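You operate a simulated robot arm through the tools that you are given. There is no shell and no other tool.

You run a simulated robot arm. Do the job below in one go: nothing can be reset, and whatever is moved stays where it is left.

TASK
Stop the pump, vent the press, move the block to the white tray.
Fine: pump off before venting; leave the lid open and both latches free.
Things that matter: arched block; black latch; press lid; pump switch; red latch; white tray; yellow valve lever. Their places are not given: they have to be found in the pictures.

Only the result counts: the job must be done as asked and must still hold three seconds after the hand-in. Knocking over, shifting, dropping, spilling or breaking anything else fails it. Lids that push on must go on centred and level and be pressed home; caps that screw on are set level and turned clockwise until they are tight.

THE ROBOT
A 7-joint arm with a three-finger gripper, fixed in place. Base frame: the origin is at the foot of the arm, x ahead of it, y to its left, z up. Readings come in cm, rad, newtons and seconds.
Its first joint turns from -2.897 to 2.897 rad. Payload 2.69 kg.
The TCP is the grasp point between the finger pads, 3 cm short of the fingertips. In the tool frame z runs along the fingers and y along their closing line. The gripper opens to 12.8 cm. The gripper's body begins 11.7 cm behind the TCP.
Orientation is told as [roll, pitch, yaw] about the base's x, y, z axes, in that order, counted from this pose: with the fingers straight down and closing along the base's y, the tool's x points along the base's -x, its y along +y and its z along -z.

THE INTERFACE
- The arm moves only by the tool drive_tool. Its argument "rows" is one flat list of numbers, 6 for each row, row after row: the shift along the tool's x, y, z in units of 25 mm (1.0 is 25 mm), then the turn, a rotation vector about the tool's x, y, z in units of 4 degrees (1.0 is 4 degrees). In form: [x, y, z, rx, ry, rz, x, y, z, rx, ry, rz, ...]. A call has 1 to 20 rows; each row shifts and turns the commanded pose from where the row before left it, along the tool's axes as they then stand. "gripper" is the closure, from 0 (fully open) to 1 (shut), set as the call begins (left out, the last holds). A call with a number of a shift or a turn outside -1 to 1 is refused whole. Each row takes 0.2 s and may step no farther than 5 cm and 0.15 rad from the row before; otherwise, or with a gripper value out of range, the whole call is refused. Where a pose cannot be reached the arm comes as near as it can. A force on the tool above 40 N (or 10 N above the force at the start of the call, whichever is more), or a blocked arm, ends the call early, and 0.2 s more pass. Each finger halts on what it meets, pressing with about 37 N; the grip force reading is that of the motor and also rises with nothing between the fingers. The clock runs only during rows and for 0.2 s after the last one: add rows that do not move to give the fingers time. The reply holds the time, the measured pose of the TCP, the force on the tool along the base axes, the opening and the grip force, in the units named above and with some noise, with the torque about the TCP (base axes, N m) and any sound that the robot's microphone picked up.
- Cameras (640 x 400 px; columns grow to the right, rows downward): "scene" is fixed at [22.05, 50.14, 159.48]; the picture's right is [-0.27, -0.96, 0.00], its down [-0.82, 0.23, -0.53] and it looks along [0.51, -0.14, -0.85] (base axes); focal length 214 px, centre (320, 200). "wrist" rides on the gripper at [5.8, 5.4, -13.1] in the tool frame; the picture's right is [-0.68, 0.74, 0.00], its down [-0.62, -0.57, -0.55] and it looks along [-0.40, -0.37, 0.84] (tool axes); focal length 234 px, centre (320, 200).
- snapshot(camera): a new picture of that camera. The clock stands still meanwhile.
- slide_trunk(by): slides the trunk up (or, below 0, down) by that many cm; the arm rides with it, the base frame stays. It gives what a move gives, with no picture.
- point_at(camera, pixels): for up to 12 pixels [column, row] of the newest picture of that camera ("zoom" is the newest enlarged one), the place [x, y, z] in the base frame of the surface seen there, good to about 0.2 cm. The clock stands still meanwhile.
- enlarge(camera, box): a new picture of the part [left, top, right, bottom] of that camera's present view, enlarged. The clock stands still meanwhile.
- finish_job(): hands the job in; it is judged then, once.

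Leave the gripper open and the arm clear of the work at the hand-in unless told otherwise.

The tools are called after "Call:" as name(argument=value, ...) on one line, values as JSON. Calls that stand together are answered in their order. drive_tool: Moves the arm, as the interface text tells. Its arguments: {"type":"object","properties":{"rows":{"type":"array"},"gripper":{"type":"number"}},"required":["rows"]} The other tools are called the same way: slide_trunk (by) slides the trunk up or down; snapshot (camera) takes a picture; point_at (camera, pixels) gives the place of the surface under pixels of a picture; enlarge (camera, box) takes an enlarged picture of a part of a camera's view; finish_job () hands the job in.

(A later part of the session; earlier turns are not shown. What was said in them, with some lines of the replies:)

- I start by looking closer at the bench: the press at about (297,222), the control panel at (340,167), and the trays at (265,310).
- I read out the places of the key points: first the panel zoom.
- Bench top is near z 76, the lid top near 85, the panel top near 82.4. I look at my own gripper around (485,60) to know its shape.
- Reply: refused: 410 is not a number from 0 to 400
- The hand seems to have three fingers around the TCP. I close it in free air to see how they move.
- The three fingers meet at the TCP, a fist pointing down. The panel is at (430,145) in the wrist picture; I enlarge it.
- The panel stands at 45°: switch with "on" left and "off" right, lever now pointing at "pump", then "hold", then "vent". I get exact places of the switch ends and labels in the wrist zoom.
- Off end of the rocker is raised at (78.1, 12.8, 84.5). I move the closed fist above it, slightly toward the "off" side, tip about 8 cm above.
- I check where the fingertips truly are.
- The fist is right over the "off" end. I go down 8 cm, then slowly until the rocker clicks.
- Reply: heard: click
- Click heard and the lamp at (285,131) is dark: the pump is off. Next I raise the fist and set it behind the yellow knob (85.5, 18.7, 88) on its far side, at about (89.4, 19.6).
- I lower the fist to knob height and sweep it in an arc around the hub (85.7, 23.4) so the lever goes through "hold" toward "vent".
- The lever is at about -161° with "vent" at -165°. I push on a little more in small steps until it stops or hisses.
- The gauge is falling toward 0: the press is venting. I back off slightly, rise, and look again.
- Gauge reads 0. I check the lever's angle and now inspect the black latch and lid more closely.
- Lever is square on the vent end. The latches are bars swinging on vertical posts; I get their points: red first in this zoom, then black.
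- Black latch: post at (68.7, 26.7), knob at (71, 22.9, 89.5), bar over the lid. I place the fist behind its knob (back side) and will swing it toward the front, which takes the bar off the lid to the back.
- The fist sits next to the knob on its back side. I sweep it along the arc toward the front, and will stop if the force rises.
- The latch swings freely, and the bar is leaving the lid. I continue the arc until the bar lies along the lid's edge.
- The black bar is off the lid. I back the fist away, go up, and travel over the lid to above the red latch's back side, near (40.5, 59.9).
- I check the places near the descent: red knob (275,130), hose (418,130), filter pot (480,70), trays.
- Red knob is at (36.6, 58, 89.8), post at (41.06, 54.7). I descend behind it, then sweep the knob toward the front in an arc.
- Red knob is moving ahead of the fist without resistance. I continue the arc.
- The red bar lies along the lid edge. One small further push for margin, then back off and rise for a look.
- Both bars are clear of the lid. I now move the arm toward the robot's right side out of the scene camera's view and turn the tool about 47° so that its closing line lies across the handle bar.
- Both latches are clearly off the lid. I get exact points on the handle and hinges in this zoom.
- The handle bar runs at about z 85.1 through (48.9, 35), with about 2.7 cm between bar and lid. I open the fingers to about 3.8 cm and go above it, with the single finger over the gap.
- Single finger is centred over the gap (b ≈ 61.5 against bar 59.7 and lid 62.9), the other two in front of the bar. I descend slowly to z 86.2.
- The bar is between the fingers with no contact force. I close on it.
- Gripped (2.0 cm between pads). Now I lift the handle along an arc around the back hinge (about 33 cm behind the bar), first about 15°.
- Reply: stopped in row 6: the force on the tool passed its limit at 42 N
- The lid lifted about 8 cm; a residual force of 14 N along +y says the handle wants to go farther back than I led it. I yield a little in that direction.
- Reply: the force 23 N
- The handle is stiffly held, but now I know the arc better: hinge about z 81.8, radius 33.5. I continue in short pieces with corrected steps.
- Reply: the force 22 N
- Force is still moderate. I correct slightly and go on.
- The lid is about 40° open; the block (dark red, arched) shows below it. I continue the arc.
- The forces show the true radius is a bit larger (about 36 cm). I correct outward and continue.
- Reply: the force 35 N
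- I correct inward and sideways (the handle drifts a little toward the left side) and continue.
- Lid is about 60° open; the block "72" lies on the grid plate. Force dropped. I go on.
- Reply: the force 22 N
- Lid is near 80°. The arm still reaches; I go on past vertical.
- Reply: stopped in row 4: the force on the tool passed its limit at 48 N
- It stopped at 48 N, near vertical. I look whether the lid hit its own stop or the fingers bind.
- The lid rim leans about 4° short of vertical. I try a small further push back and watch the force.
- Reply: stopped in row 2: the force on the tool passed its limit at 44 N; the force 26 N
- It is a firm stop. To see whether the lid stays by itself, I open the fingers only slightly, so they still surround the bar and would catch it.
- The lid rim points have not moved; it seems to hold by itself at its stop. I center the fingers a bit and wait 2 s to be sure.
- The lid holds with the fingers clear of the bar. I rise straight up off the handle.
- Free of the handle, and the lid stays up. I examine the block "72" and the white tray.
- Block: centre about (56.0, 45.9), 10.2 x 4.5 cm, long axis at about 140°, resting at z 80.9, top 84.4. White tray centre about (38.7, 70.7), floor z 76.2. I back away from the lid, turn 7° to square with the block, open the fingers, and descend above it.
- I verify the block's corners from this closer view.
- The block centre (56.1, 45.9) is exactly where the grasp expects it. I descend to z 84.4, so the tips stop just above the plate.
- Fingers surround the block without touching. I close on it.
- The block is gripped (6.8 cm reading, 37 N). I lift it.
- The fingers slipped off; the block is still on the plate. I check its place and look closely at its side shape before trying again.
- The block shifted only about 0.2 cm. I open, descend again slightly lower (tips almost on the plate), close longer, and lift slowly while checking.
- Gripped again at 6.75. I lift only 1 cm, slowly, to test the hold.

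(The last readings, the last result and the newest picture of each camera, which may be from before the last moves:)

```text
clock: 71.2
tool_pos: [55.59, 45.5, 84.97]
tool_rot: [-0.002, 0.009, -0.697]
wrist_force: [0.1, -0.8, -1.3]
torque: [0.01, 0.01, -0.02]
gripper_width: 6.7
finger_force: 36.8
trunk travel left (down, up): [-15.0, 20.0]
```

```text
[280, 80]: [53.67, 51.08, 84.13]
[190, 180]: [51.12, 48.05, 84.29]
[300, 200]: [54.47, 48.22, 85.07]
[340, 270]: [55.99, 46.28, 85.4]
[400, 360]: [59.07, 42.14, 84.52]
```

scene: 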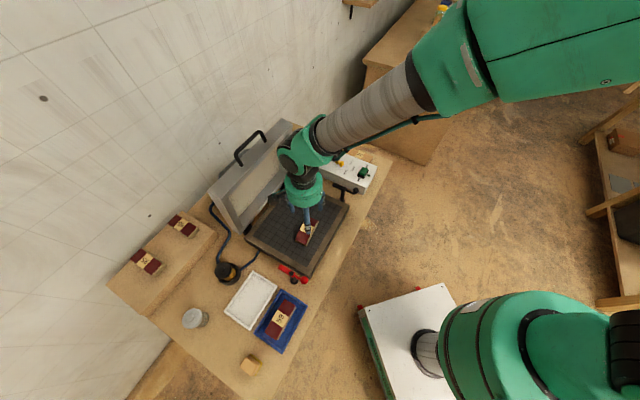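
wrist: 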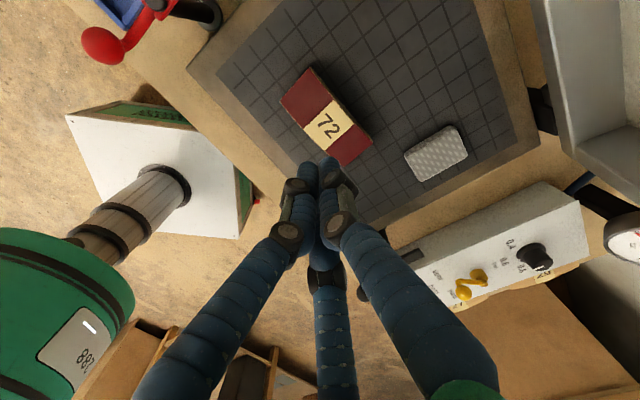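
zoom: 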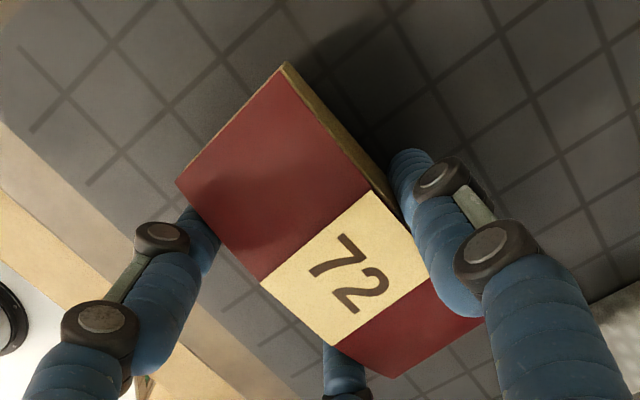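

The block came up about 1 cm with the fingers, with no slip. I continue lifting slowly to z 95.

Call:
drive_tool(rows=[0, 0, -0.12, 0, 0, 0, 0, 0, -0.18, 0, 0, 0, 0, 0, -0.2, 0, 0, 0, 0, 0, -0.2, 0, 0, 0, 0, 0, -0.2, 0, 0, 0, 0, 0, -0.2, 0, 0, 0, 0, 0, -0.2, 0, 0, 0, 0, 0, -0.2, 0, 0, 0], gripper=1)

Call:
enlarge(camera="wrist", box=[200, 50, 440, 250])

```text
clock: 73.0
tool_pos: [55.66, 45.31, 88.66]
tool_rot: [-0.002, 0.009, -0.697]
wrist_force: [-1.5, 0.1, -1.7]
torque: [-0.02, 0.01, 0.01]
gripper_width: 6.73
finger_force: 36.9
trunk travel left (down, up): [-15.0, 20.0]
```

```text
2.00 times, centred on (320, 150) of wrist
```

zoom: 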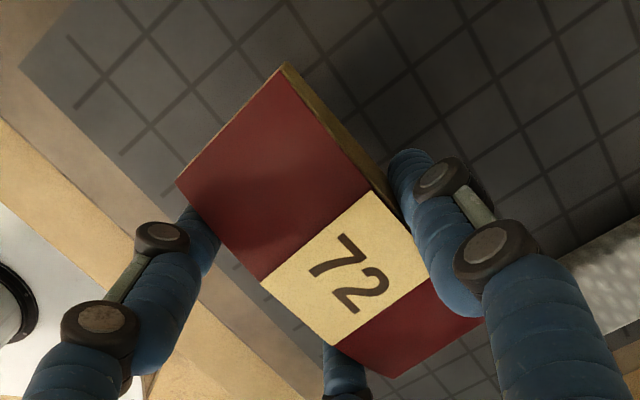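

Holding well. I lift the rest to about z 96.

Call:
drive_tool(rows=[0, 0, -0.15, 0, 0, 0, 0, 0, -0.2, 0, 0, 0, 0, 0, -0.22, 0, 0, 0, 0, 0, -0.22, 0, 0, 0, 0, 0, -0.22, 0, 0, 0, 0, 0, -0.22, 0, 0, 0, 0, 0, -0.22, 0, 0, 0, 0, 0, -0.22, 0, 0, 0, 0, 0, -0.22, 0, 0, 0, 0, 0, -0.22, 0, 0, 0, 0, 0, -0.22, 0, 0, 0, 0, 0, -0.22, 0, 0, 0, 0, 0, -0.2, 0, 0, 0, 0, 0, -0.12, 0, 0, 0, 0, 0, -0.06, 0, 0, 0], gripper=1)

Call:
snapshot(camera="wrist")

```text
clock: 76.2
tool_pos: [55.56, 45.14, 96.01]
tool_rot: [-0.002, 0.01, -0.697]
wrist_force: [0.3, -0.3, -1.1]
torque: [-0.02, 0.03, -0.02]
gripper_width: 6.71
finger_force: 36.7
trunk travel left (down, up): [-15.0, 20.0]
```

```text
taken
```

wrist: 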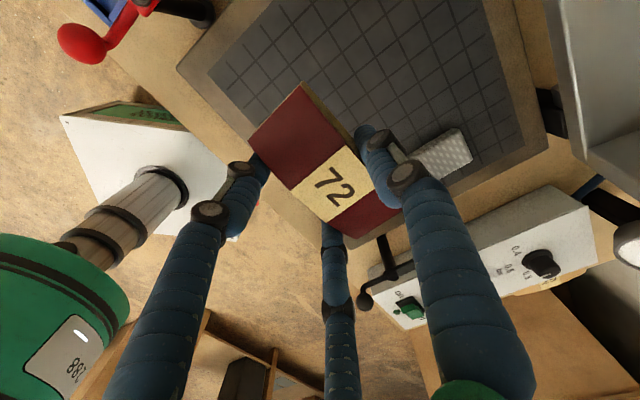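

The block is firmly held. I travel slowly toward the white tray, and stop halfway to check.

Call:
drive_tool(rows=[0.1, 0.0256, 0, 0, 0, 0, 0.2, 0.0511, 0, 0, 0, 0, 0.3, 0.0767, 0, 0, 0, 0, 0.4, 0.1022, 0, 0, 0, 0, 0.4, 0.1022, 0, 0, 0, 0, 0.4, 0.1022, 0, 0, 0, 0, 0.4, 0.1022, 0, 0, 0, 0, 0.4, 0.1022, 0, 0, 0, 0, 0.4, 0.1022, 0, 0, 0, 0, 0.4, 0.1022, 0, 0, 0, 0, 0.4, 0.1022, 0, 0, 0, 0, 0.4, 0.1022, 0, 0, 0, 0, 0.4, 0.1022, 0, 0, 0, 0, 0.4, 0.1022, 0, 0, 0, 0, 0.3, 0.0767, 0, 0, 0, 0, 0.2, 0.0511, 0, 0, 0, 0, 0.1, 0.0256, 0, 0, 0, 0], gripper=1)

Call:
snapshot(camera="wrist")

Call:
enlarge(camera="scene", box=[190, 240, 310, 350])

```text
clock: 79.8
tool_pos: [47.22, 57.11, 96.17]
tool_rot: [-0.003, 0.007, -0.698]
wrist_force: [-0.6, 0.2, -1.4]
torque: [0.02, 0.02, -0.01]
gripper_width: 6.7
finger_force: 36.9
trunk travel left (down, up): [-15.0, 20.0]
```

```text
taken
```

wrist: 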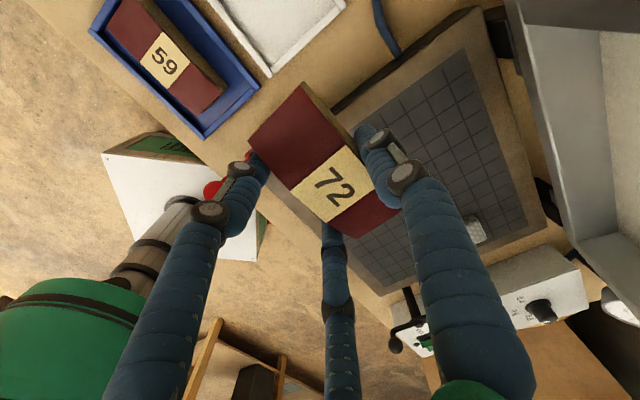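

```text
3.64 times, centred on (250, 295) of scene
```

zoom: 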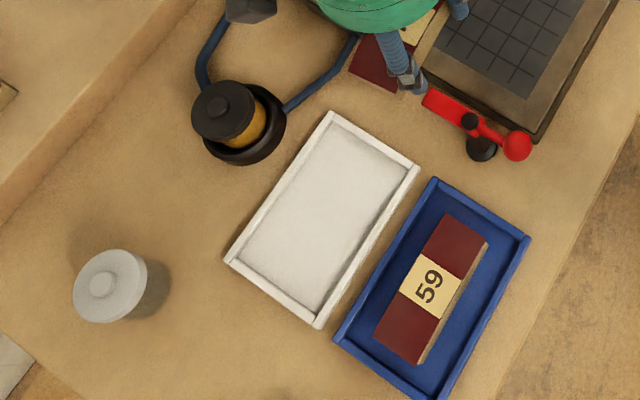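

Now the tray and pot are seen clearly. I take their points.

Call:
point_at(camera="zoom", pixels=[[333, 118], [414, 172], [318, 318], [232, 262], [323, 215], [335, 140], [280, 105], [270, 150], [240, 160], [225, 95], [262, 110], [400, 172]])

```text
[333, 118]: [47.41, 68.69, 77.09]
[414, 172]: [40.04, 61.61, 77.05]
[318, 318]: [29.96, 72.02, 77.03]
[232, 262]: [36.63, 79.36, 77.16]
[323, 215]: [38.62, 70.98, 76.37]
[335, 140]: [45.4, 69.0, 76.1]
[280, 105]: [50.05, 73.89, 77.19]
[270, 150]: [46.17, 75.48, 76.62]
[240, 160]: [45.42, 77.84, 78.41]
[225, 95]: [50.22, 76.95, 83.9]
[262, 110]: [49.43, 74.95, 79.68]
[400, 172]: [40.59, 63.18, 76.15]
```

Tray centre (38.5, 70.4), long axis at about 135°. I travel the rest, then turn the block about 4.5° to lie square in it.

Call:
drive_tool(rows=[0.1, 0.0229, 0, 0, 0, 0, 0.2, 0.0458, 0, 0, 0, 0, 0.3, 0.0686, 0, 0, 0, 0, 0.4, 0.0915, 0, 0, 0, 0, 0.4, 0.0915, 0, 0, 0, 0, 0.4, 0.0915, 0, 0, 0, 0, 0.4, 0.0915, 0, 0, 0, 0, 0.4, 0.0915, 0, 0, 0, 0, 0.4, 0.0915, 0, 0, 0, 0, 0.4, 0.0915, 0, 0, 0, 0, 0.4, 0.0915, 0, 0, 0, 0, 0.4, 0.0915, 0, 0, 0, 0, 0.4, 0.0915, 0, 0, 0, 0, 0.4, 0.0915, 0, 0, 0, 0, 0.4, 0.0915, 0, 0, 0, 0, 0.3, 0.0686, 0, 0, 0, 0, 0.2, 0.0458, 0, 0, 0, 0, 0.12, 0.0275, 0, 0, 0, 0, 0.1, 0.0229, 0, 0, 0, 0], gripper=1)

Call:
drive_tool(rows=[0, 0, 0, 0, 0, 0.22, 0, 0, 0, 0, 0, 0.3, 0, 0, 0, 0, 0, 0.3, 0, 0, 0, 0, 0, 0.2, 0, 0, 0, 0, 0, 0.1], gripper=1)

Call:
snapshot(camera="wrist")

Call:
enlarge(camera="scene", box=[190, 240, 310, 350])

```text
clock: 83.8
tool_pos: [37.65, 69.57, 96.31]
tool_rot: [-0.001, 0.008, -0.696]
wrist_force: [0.2, -0.5, -0.8]
torque: [0.02, 0.02, -0.03]
gripper_width: 6.74
finger_force: 36.5
trunk travel left (down, up): [-15.0, 20.0]
```

```text
clock: 85.0
tool_pos: [37.64, 69.51, 96.34]
tool_rot: [-0.004, 0.009, -0.778]
wrist_force: [0.6, -0.1, -1.6]
torque: [0.0, 0.05, 0.01]
gripper_width: 6.74
finger_force: 36.9
trunk travel left (down, up): [-15.0, 20.0]
```

```text
taken
```

wrist: 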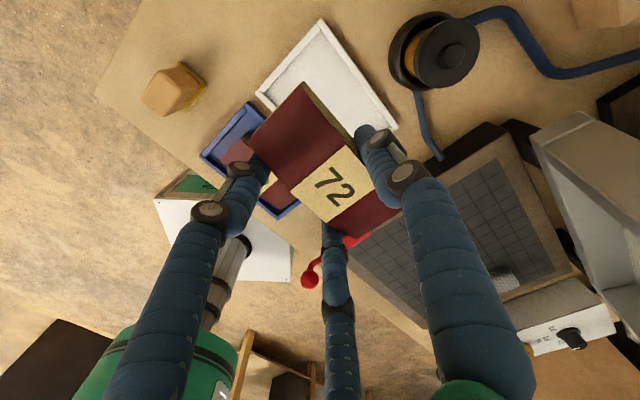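

```text
3.64 times, centred on (250, 295) of scene
```

zoom: 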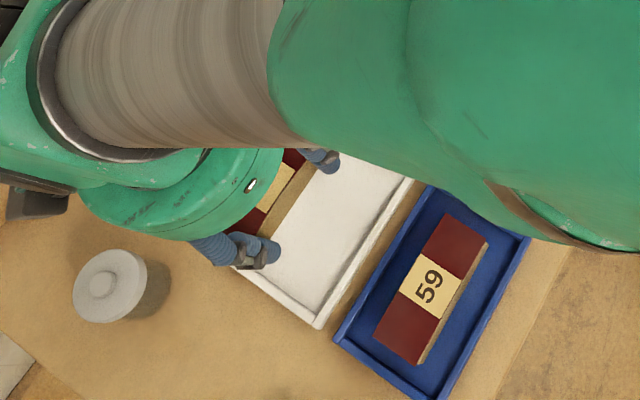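

I measure the block's corners in hand to place it exactly.

Call:
point_at(camera="wrist", pixels=[[303, 89], [252, 141], [341, 228], [396, 208], [320, 165], [372, 108], [320, 60]])

```text
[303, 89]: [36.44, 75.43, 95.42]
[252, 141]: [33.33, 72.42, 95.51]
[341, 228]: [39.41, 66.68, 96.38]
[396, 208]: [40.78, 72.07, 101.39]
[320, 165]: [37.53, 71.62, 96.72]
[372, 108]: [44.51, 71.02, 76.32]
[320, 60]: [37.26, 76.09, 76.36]
```

The block centre is at (38.5, 70.3), right over the tray centre, level. I lower it slowly to just above the tray floor.

Call:
drive_tool(rows=[0, 0, 0.1, 0, 0, 0, 0, 0, 0.2, 0, 0, 0, 0, 0, 0.3, 0, 0, 0, 0, 0, 0.4, 0, 0, 0, 0, 0, 0.4, 0, 0, 0, 0, 0, 0.4, 0, 0, 0, 0, 0, 0.4, 0, 0, 0, 0, 0, 0.4, 0, 0, 0, 0, 0, 0.4, 0, 0, 0, 0, 0, 0.4, 0, 0, 0, 0, 0, 0.4, 0, 0, 0, 0, 0, 0.4, 0, 0, 0, 0, 0, 0.4, 0, 0, 0, 0, 0, 0.4, 0, 0, 0, 0, 0, 0.4, 0, 0, 0, 0, 0, 0.4, 0, 0, 0, 0, 0, 0.3, 0, 0, 0, 0, 0, 0.2, 0, 0, 0], gripper=1)

Call:
snapshot(camera="wrist")

```text
clock: 88.8
tool_pos: [37.6, 69.59, 80.39]
tool_rot: [-0.005, 0.009, -0.775]
wrist_force: [-0.1, -1.0, -1.4]
torque: [-0.04, 0.01, 0.0]
gripper_width: 6.74
finger_force: 37.3
trunk travel left (down, up): [-15.0, 20.0]
```

```text
taken
```

wrist: 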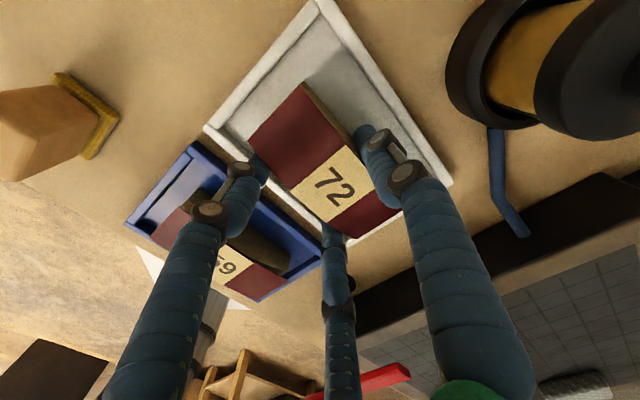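

Call:
enlarge(camera="wrist", box=[200, 60, 460, 260])

Call:
point_at(camera="wrist", pixels=[[262, 160], [264, 175], [332, 235], [230, 143], [290, 205], [365, 132], [310, 80], [225, 125], [345, 250]])

```text
2.00 times, centred on (330, 160) of wrist
```

zoom: 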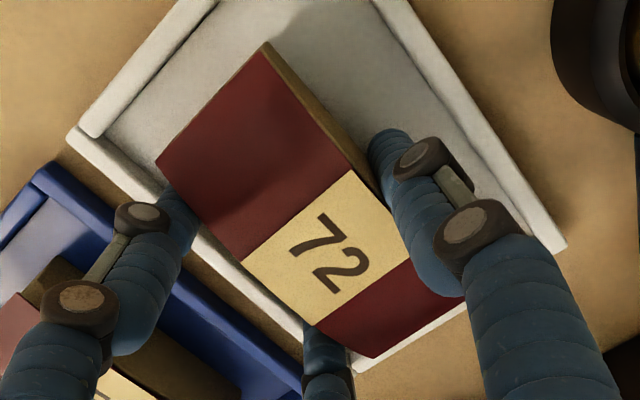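

```text
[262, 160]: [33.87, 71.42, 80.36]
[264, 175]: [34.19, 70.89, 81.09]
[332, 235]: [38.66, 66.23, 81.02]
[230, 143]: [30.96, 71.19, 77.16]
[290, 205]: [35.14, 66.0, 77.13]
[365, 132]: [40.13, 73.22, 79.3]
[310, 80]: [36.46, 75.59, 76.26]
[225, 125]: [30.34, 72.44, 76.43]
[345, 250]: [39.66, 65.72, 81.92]
```

The front fingers have about 0.7 cm to the near rim. I creep down the last centimetre until it rests.

Call:
drive_tool(rows=[0, 0, 0.1, 0, 0, 0, 0, 0, 0.1, 0, 0, 0, 0, 0, 0.06, 0, 0, 0, 0, 0, 0.05, 0, 0, 0, 0, 0, 0.05, 0, 0, 0], gripper=1)

```text
clock: 90.0
tool_pos: [37.56, 69.64, 79.67]
tool_rot: [-0.003, 0.009, -0.774]
wrist_force: [-0.1, -0.3, -0.7]
torque: [-0.01, -0.04, 0.01]
gripper_width: 6.74
finger_force: 36.7
trunk travel left (down, up): [-15.0, 20.0]
```

Call:
drive_tool(rows=[0, 0, 0.05, 0, 0, 0, 0, 0, 0.04, 0, 0, 0, 0, 0, 0.03, 0, 0, 0], gripper=1)

Call:
point_at(camera="wrist", pixels=[[303, 89], [252, 141], [320, 165]])

```text
clock: 90.8
tool_pos: [37.67, 69.58, 79.29]
tool_rot: [-0.003, 0.009, -0.775]
wrist_force: [-0.6, 0.0, -0.2]
torque: [0.04, 0.01, 0.01]
gripper_width: 6.72
finger_force: 37.1
trunk travel left (down, up): [-15.0, 20.0]
```

```text
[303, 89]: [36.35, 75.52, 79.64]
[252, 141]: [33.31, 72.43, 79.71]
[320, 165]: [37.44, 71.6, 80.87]
```

Weight reading has gone from the hand: the block is on the tray floor. I lower a last 0.1 cm, then open the fingers a little.

Call:
drive_tool(rows=[0, 0, 0.04, 0, 0, 0, 0, 0, 0, 0, 0, 0], gripper=1)

Call:
drive_tool(rows=[0, 0, 0, 0, 0, 0, 0, 0, 0, 0, 0, 0], gripper=0.4)

Call:
snapshot(camera="wrist")

```text
clock: 91.4
tool_pos: [37.51, 69.69, 79.28]
tool_rot: [-0.002, 0.009, -0.775]
wrist_force: [0.7, -2.2, 8.1]
torque: [0.05, -0.36, -0.08]
gripper_width: 6.74
finger_force: 37.0
trunk travel left (down, up): [-15.0, 20.0]
```

```text
clock: 92.0
tool_pos: [37.58, 69.58, 79.22]
tool_rot: [-0.005, 0.009, -0.775]
wrist_force: [0.0, -0.3, -0.3]
torque: [0.02, 0.0, 0.03]
gripper_width: 7.66
finger_force: 0.1
trunk travel left (down, up): [-15.0, 20.0]
```

```text
taken
```

wrist: 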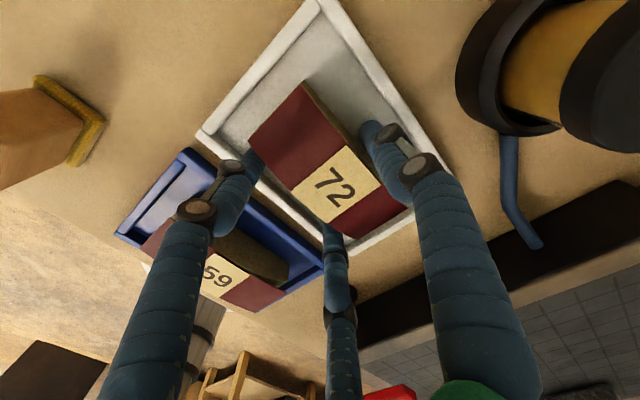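

Released. I rise straight up slowly, then higher.

Call:
drive_tool(rows=[0, 0, -0.2, 0, 0, 0, 0, 0, -0.3, 0, 0, 0, 0, 0, -0.4, 0, 0, 0, 0, 0, -0.6, 0, 0, 0, 0, 0, -0.9, 0, 0, 0, 0, 0, -0.9, 0, 0, 0, 0, 0, -0.9, 0, 0, 0, 0, 0, -0.9, 0, 0, 0, 0, 0, -0.9, 0, 0, 0, 0, 0, -0.9, 0, 0, 0, 0, 0, -0.9, 0, 0, 0, 0, 0, -0.9, 0, 0, 0, 0, 0, -0.9, 0, 0, 0, 0, 0, -0.9, 0, 0, 0], gripper=0.4)

Call:
snapshot(camera="wrist")

```text
clock: 95.0
tool_pos: [37.82, 69.41, 105.46]
tool_rot: [-0.003, 0.008, -0.775]
wrist_force: [-0.6, -0.5, -0.2]
torque: [-0.03, 0.0, -0.01]
gripper_width: 7.69
finger_force: 0.0
trunk travel left (down, up): [-15.0, 20.0]
```

```text
taken
```

wrist: 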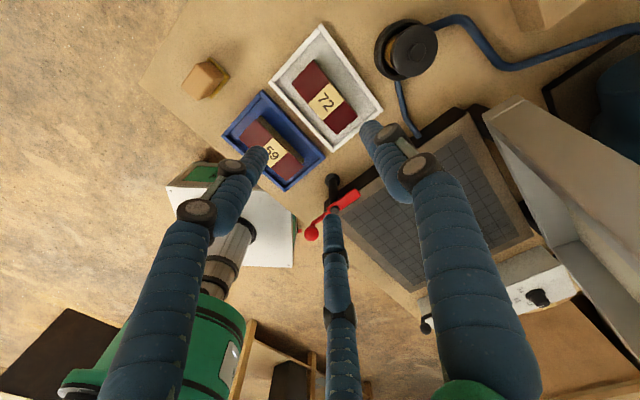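

Block "72" lies in the white tray. I raise the hand, open the gripper fully and move the arm clear to the right.

Call:
drive_tool(rows=[0, 0, -0.9, 0, 0, 0, 0, 0, -0.9, 0, 0, 0, 0, 0, -0.9, 0, 0, 0, 0, 0, -0.9, 0, 0, 0, 0, 0, -0.9, 0, 0, 0, 0, 0, -0.9, 0, 0, 0], gripper=0)

Call:
drive_tool(rows=[-0.84, -0.92, 0, 0, 0, 0, -0.84, -0.92, 0, 0, 0, 0, -0.84, -0.92, 0, 0, 0, 0, -0.84, -0.92, 0, 0, 0, 0, -0.84, -0.92, 0, 0, 0, 0, -0.84, -0.92, 0, 0, 0, 0, -0.84, -0.92, 0, 0, 0, 0, -0.84, -0.92, 0, 0, 0, 0, -0.84, -0.92, 0, 0, 0, 0, -0.84, -0.92, 0, 0, 0, 0, -0.84, -0.92, 0, 0, 0, 0, -0.84, -0.92, 0, 0, 0, 0, -0.84, -0.92, 0, 0, 0, 0, -0.84, -0.92, 0, 0, 0, 0, -0.84, -0.92, 0, 0, 0, 0, -0.84, -0.92, 0, 0, 0, 0], gripper=0)

Call:
snapshot(camera="scene")

Call:
enlarge(camera="scene", box=[190, 110, 390, 350])

```text
clock: 96.4
tool_pos: [37.9, 69.41, 119.01]
tool_rot: [-0.003, 0.008, -0.774]
wrist_force: [-0.4, -0.7, 0.1]
torque: [0.03, -0.01, -0.01]
gripper_width: 12.81
finger_force: 0.1
trunk travel left (down, up): [-15.0, 20.0]
```

```text
clock: 99.8
tool_pos: [36.24, 19.56, 118.98]
tool_rot: [-0.001, 0.009, -0.775]
wrist_force: [0.2, 0.4, 0.2]
torque: [-0.01, 0.02, -0.01]
gripper_width: 12.8
finger_force: 0.0
trunk travel left (down, up): [-15.0, 20.0]
```

```text
taken
```

scene: 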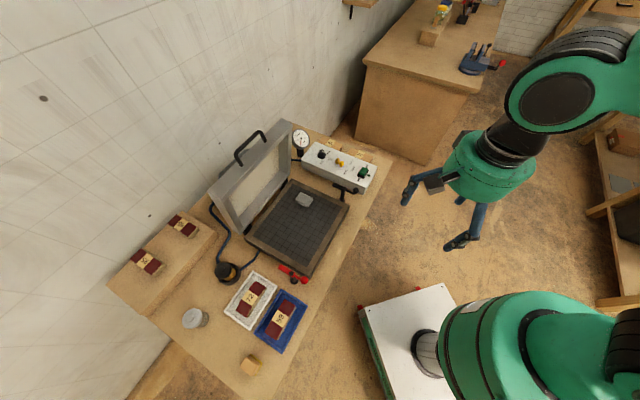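

```text
1.67 times, centred on (290, 230) of scene
```

zoom: 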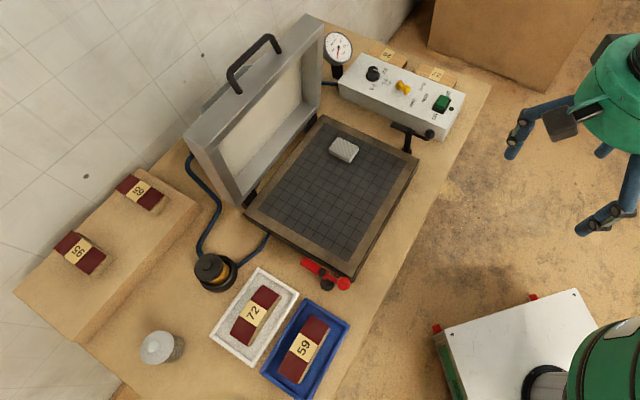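

I make a last check of the tray, the panel and the lid.

Call:
enlarge(camera="scene", box=[210, 255, 320, 355])

Call:
point_at(camera="scene", pixels=[[285, 124], [215, 190], [250, 300], [262, 287], [240, 316], [304, 198]])

Call:
enlarge(camera="scene", box=[280, 120, 390, 210])

```text
4.00 times, centred on (265, 305) of scene
```

zoom: 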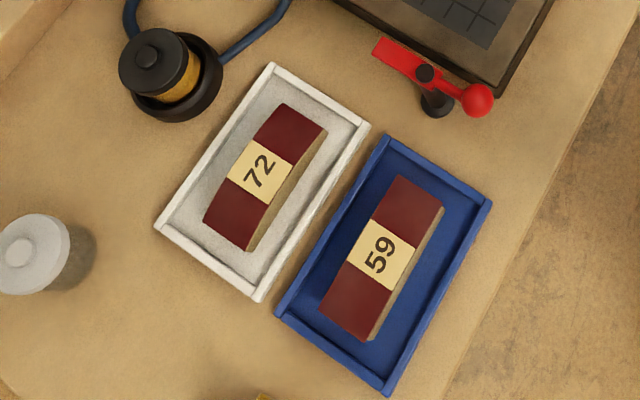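

```text
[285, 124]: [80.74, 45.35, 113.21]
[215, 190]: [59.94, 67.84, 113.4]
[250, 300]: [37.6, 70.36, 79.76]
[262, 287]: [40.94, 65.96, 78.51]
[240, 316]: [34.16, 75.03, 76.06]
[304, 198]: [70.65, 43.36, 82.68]
```

```text
4.44 times, centred on (335, 165) of scene
```

zoom: 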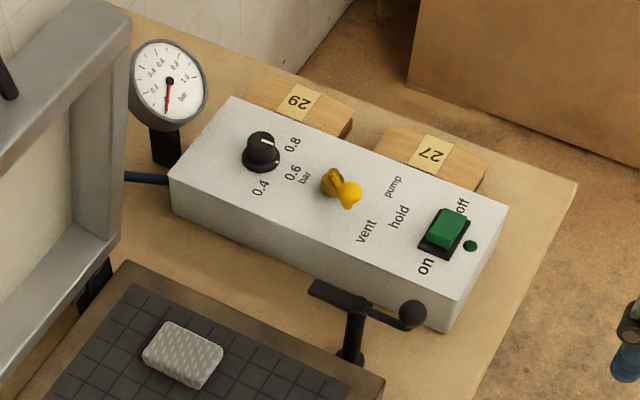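

The final state matches the task:
- **Pump:** the switch is off and its lamp is dark.
- **Valve:** the lever is at vent and the gauge reads 0.
- **Latches and lid:** both latches are swung off the lid, and the lid is standing open without moving.
- **Block:** "72" lies flat in the white tray.
- **Arm:** it is clear of the work with the gripper open.

I hand the job in.

Call:
finish_job()

```text
The job is handed in.
```

The job is done and handed in. I don't have the verdict, but the last pictures before hand-in showed everything as asked.

- **Pump:** I switched it off first. The switch clicked and its lamp went dark.
- **Vent:** the yellow lever is at "vent" and the gauge reads 0.
- **Latches:** the black and red latches are both swung clear of the lid.
- **Lid:** it stands open about 4° short of vertical, against a firm stop. It held there without support for about 45 seconds.
- **Block:** the arched block "72" lies flat in the middle of the white tray. On my first lift it slipped out of the fingers and stayed on the press plate, shifted about 0.2 cm. The second, slower lift held.

The arm is clear of the bench with the gripper fully open. I saw nothing else moved or knocked over.
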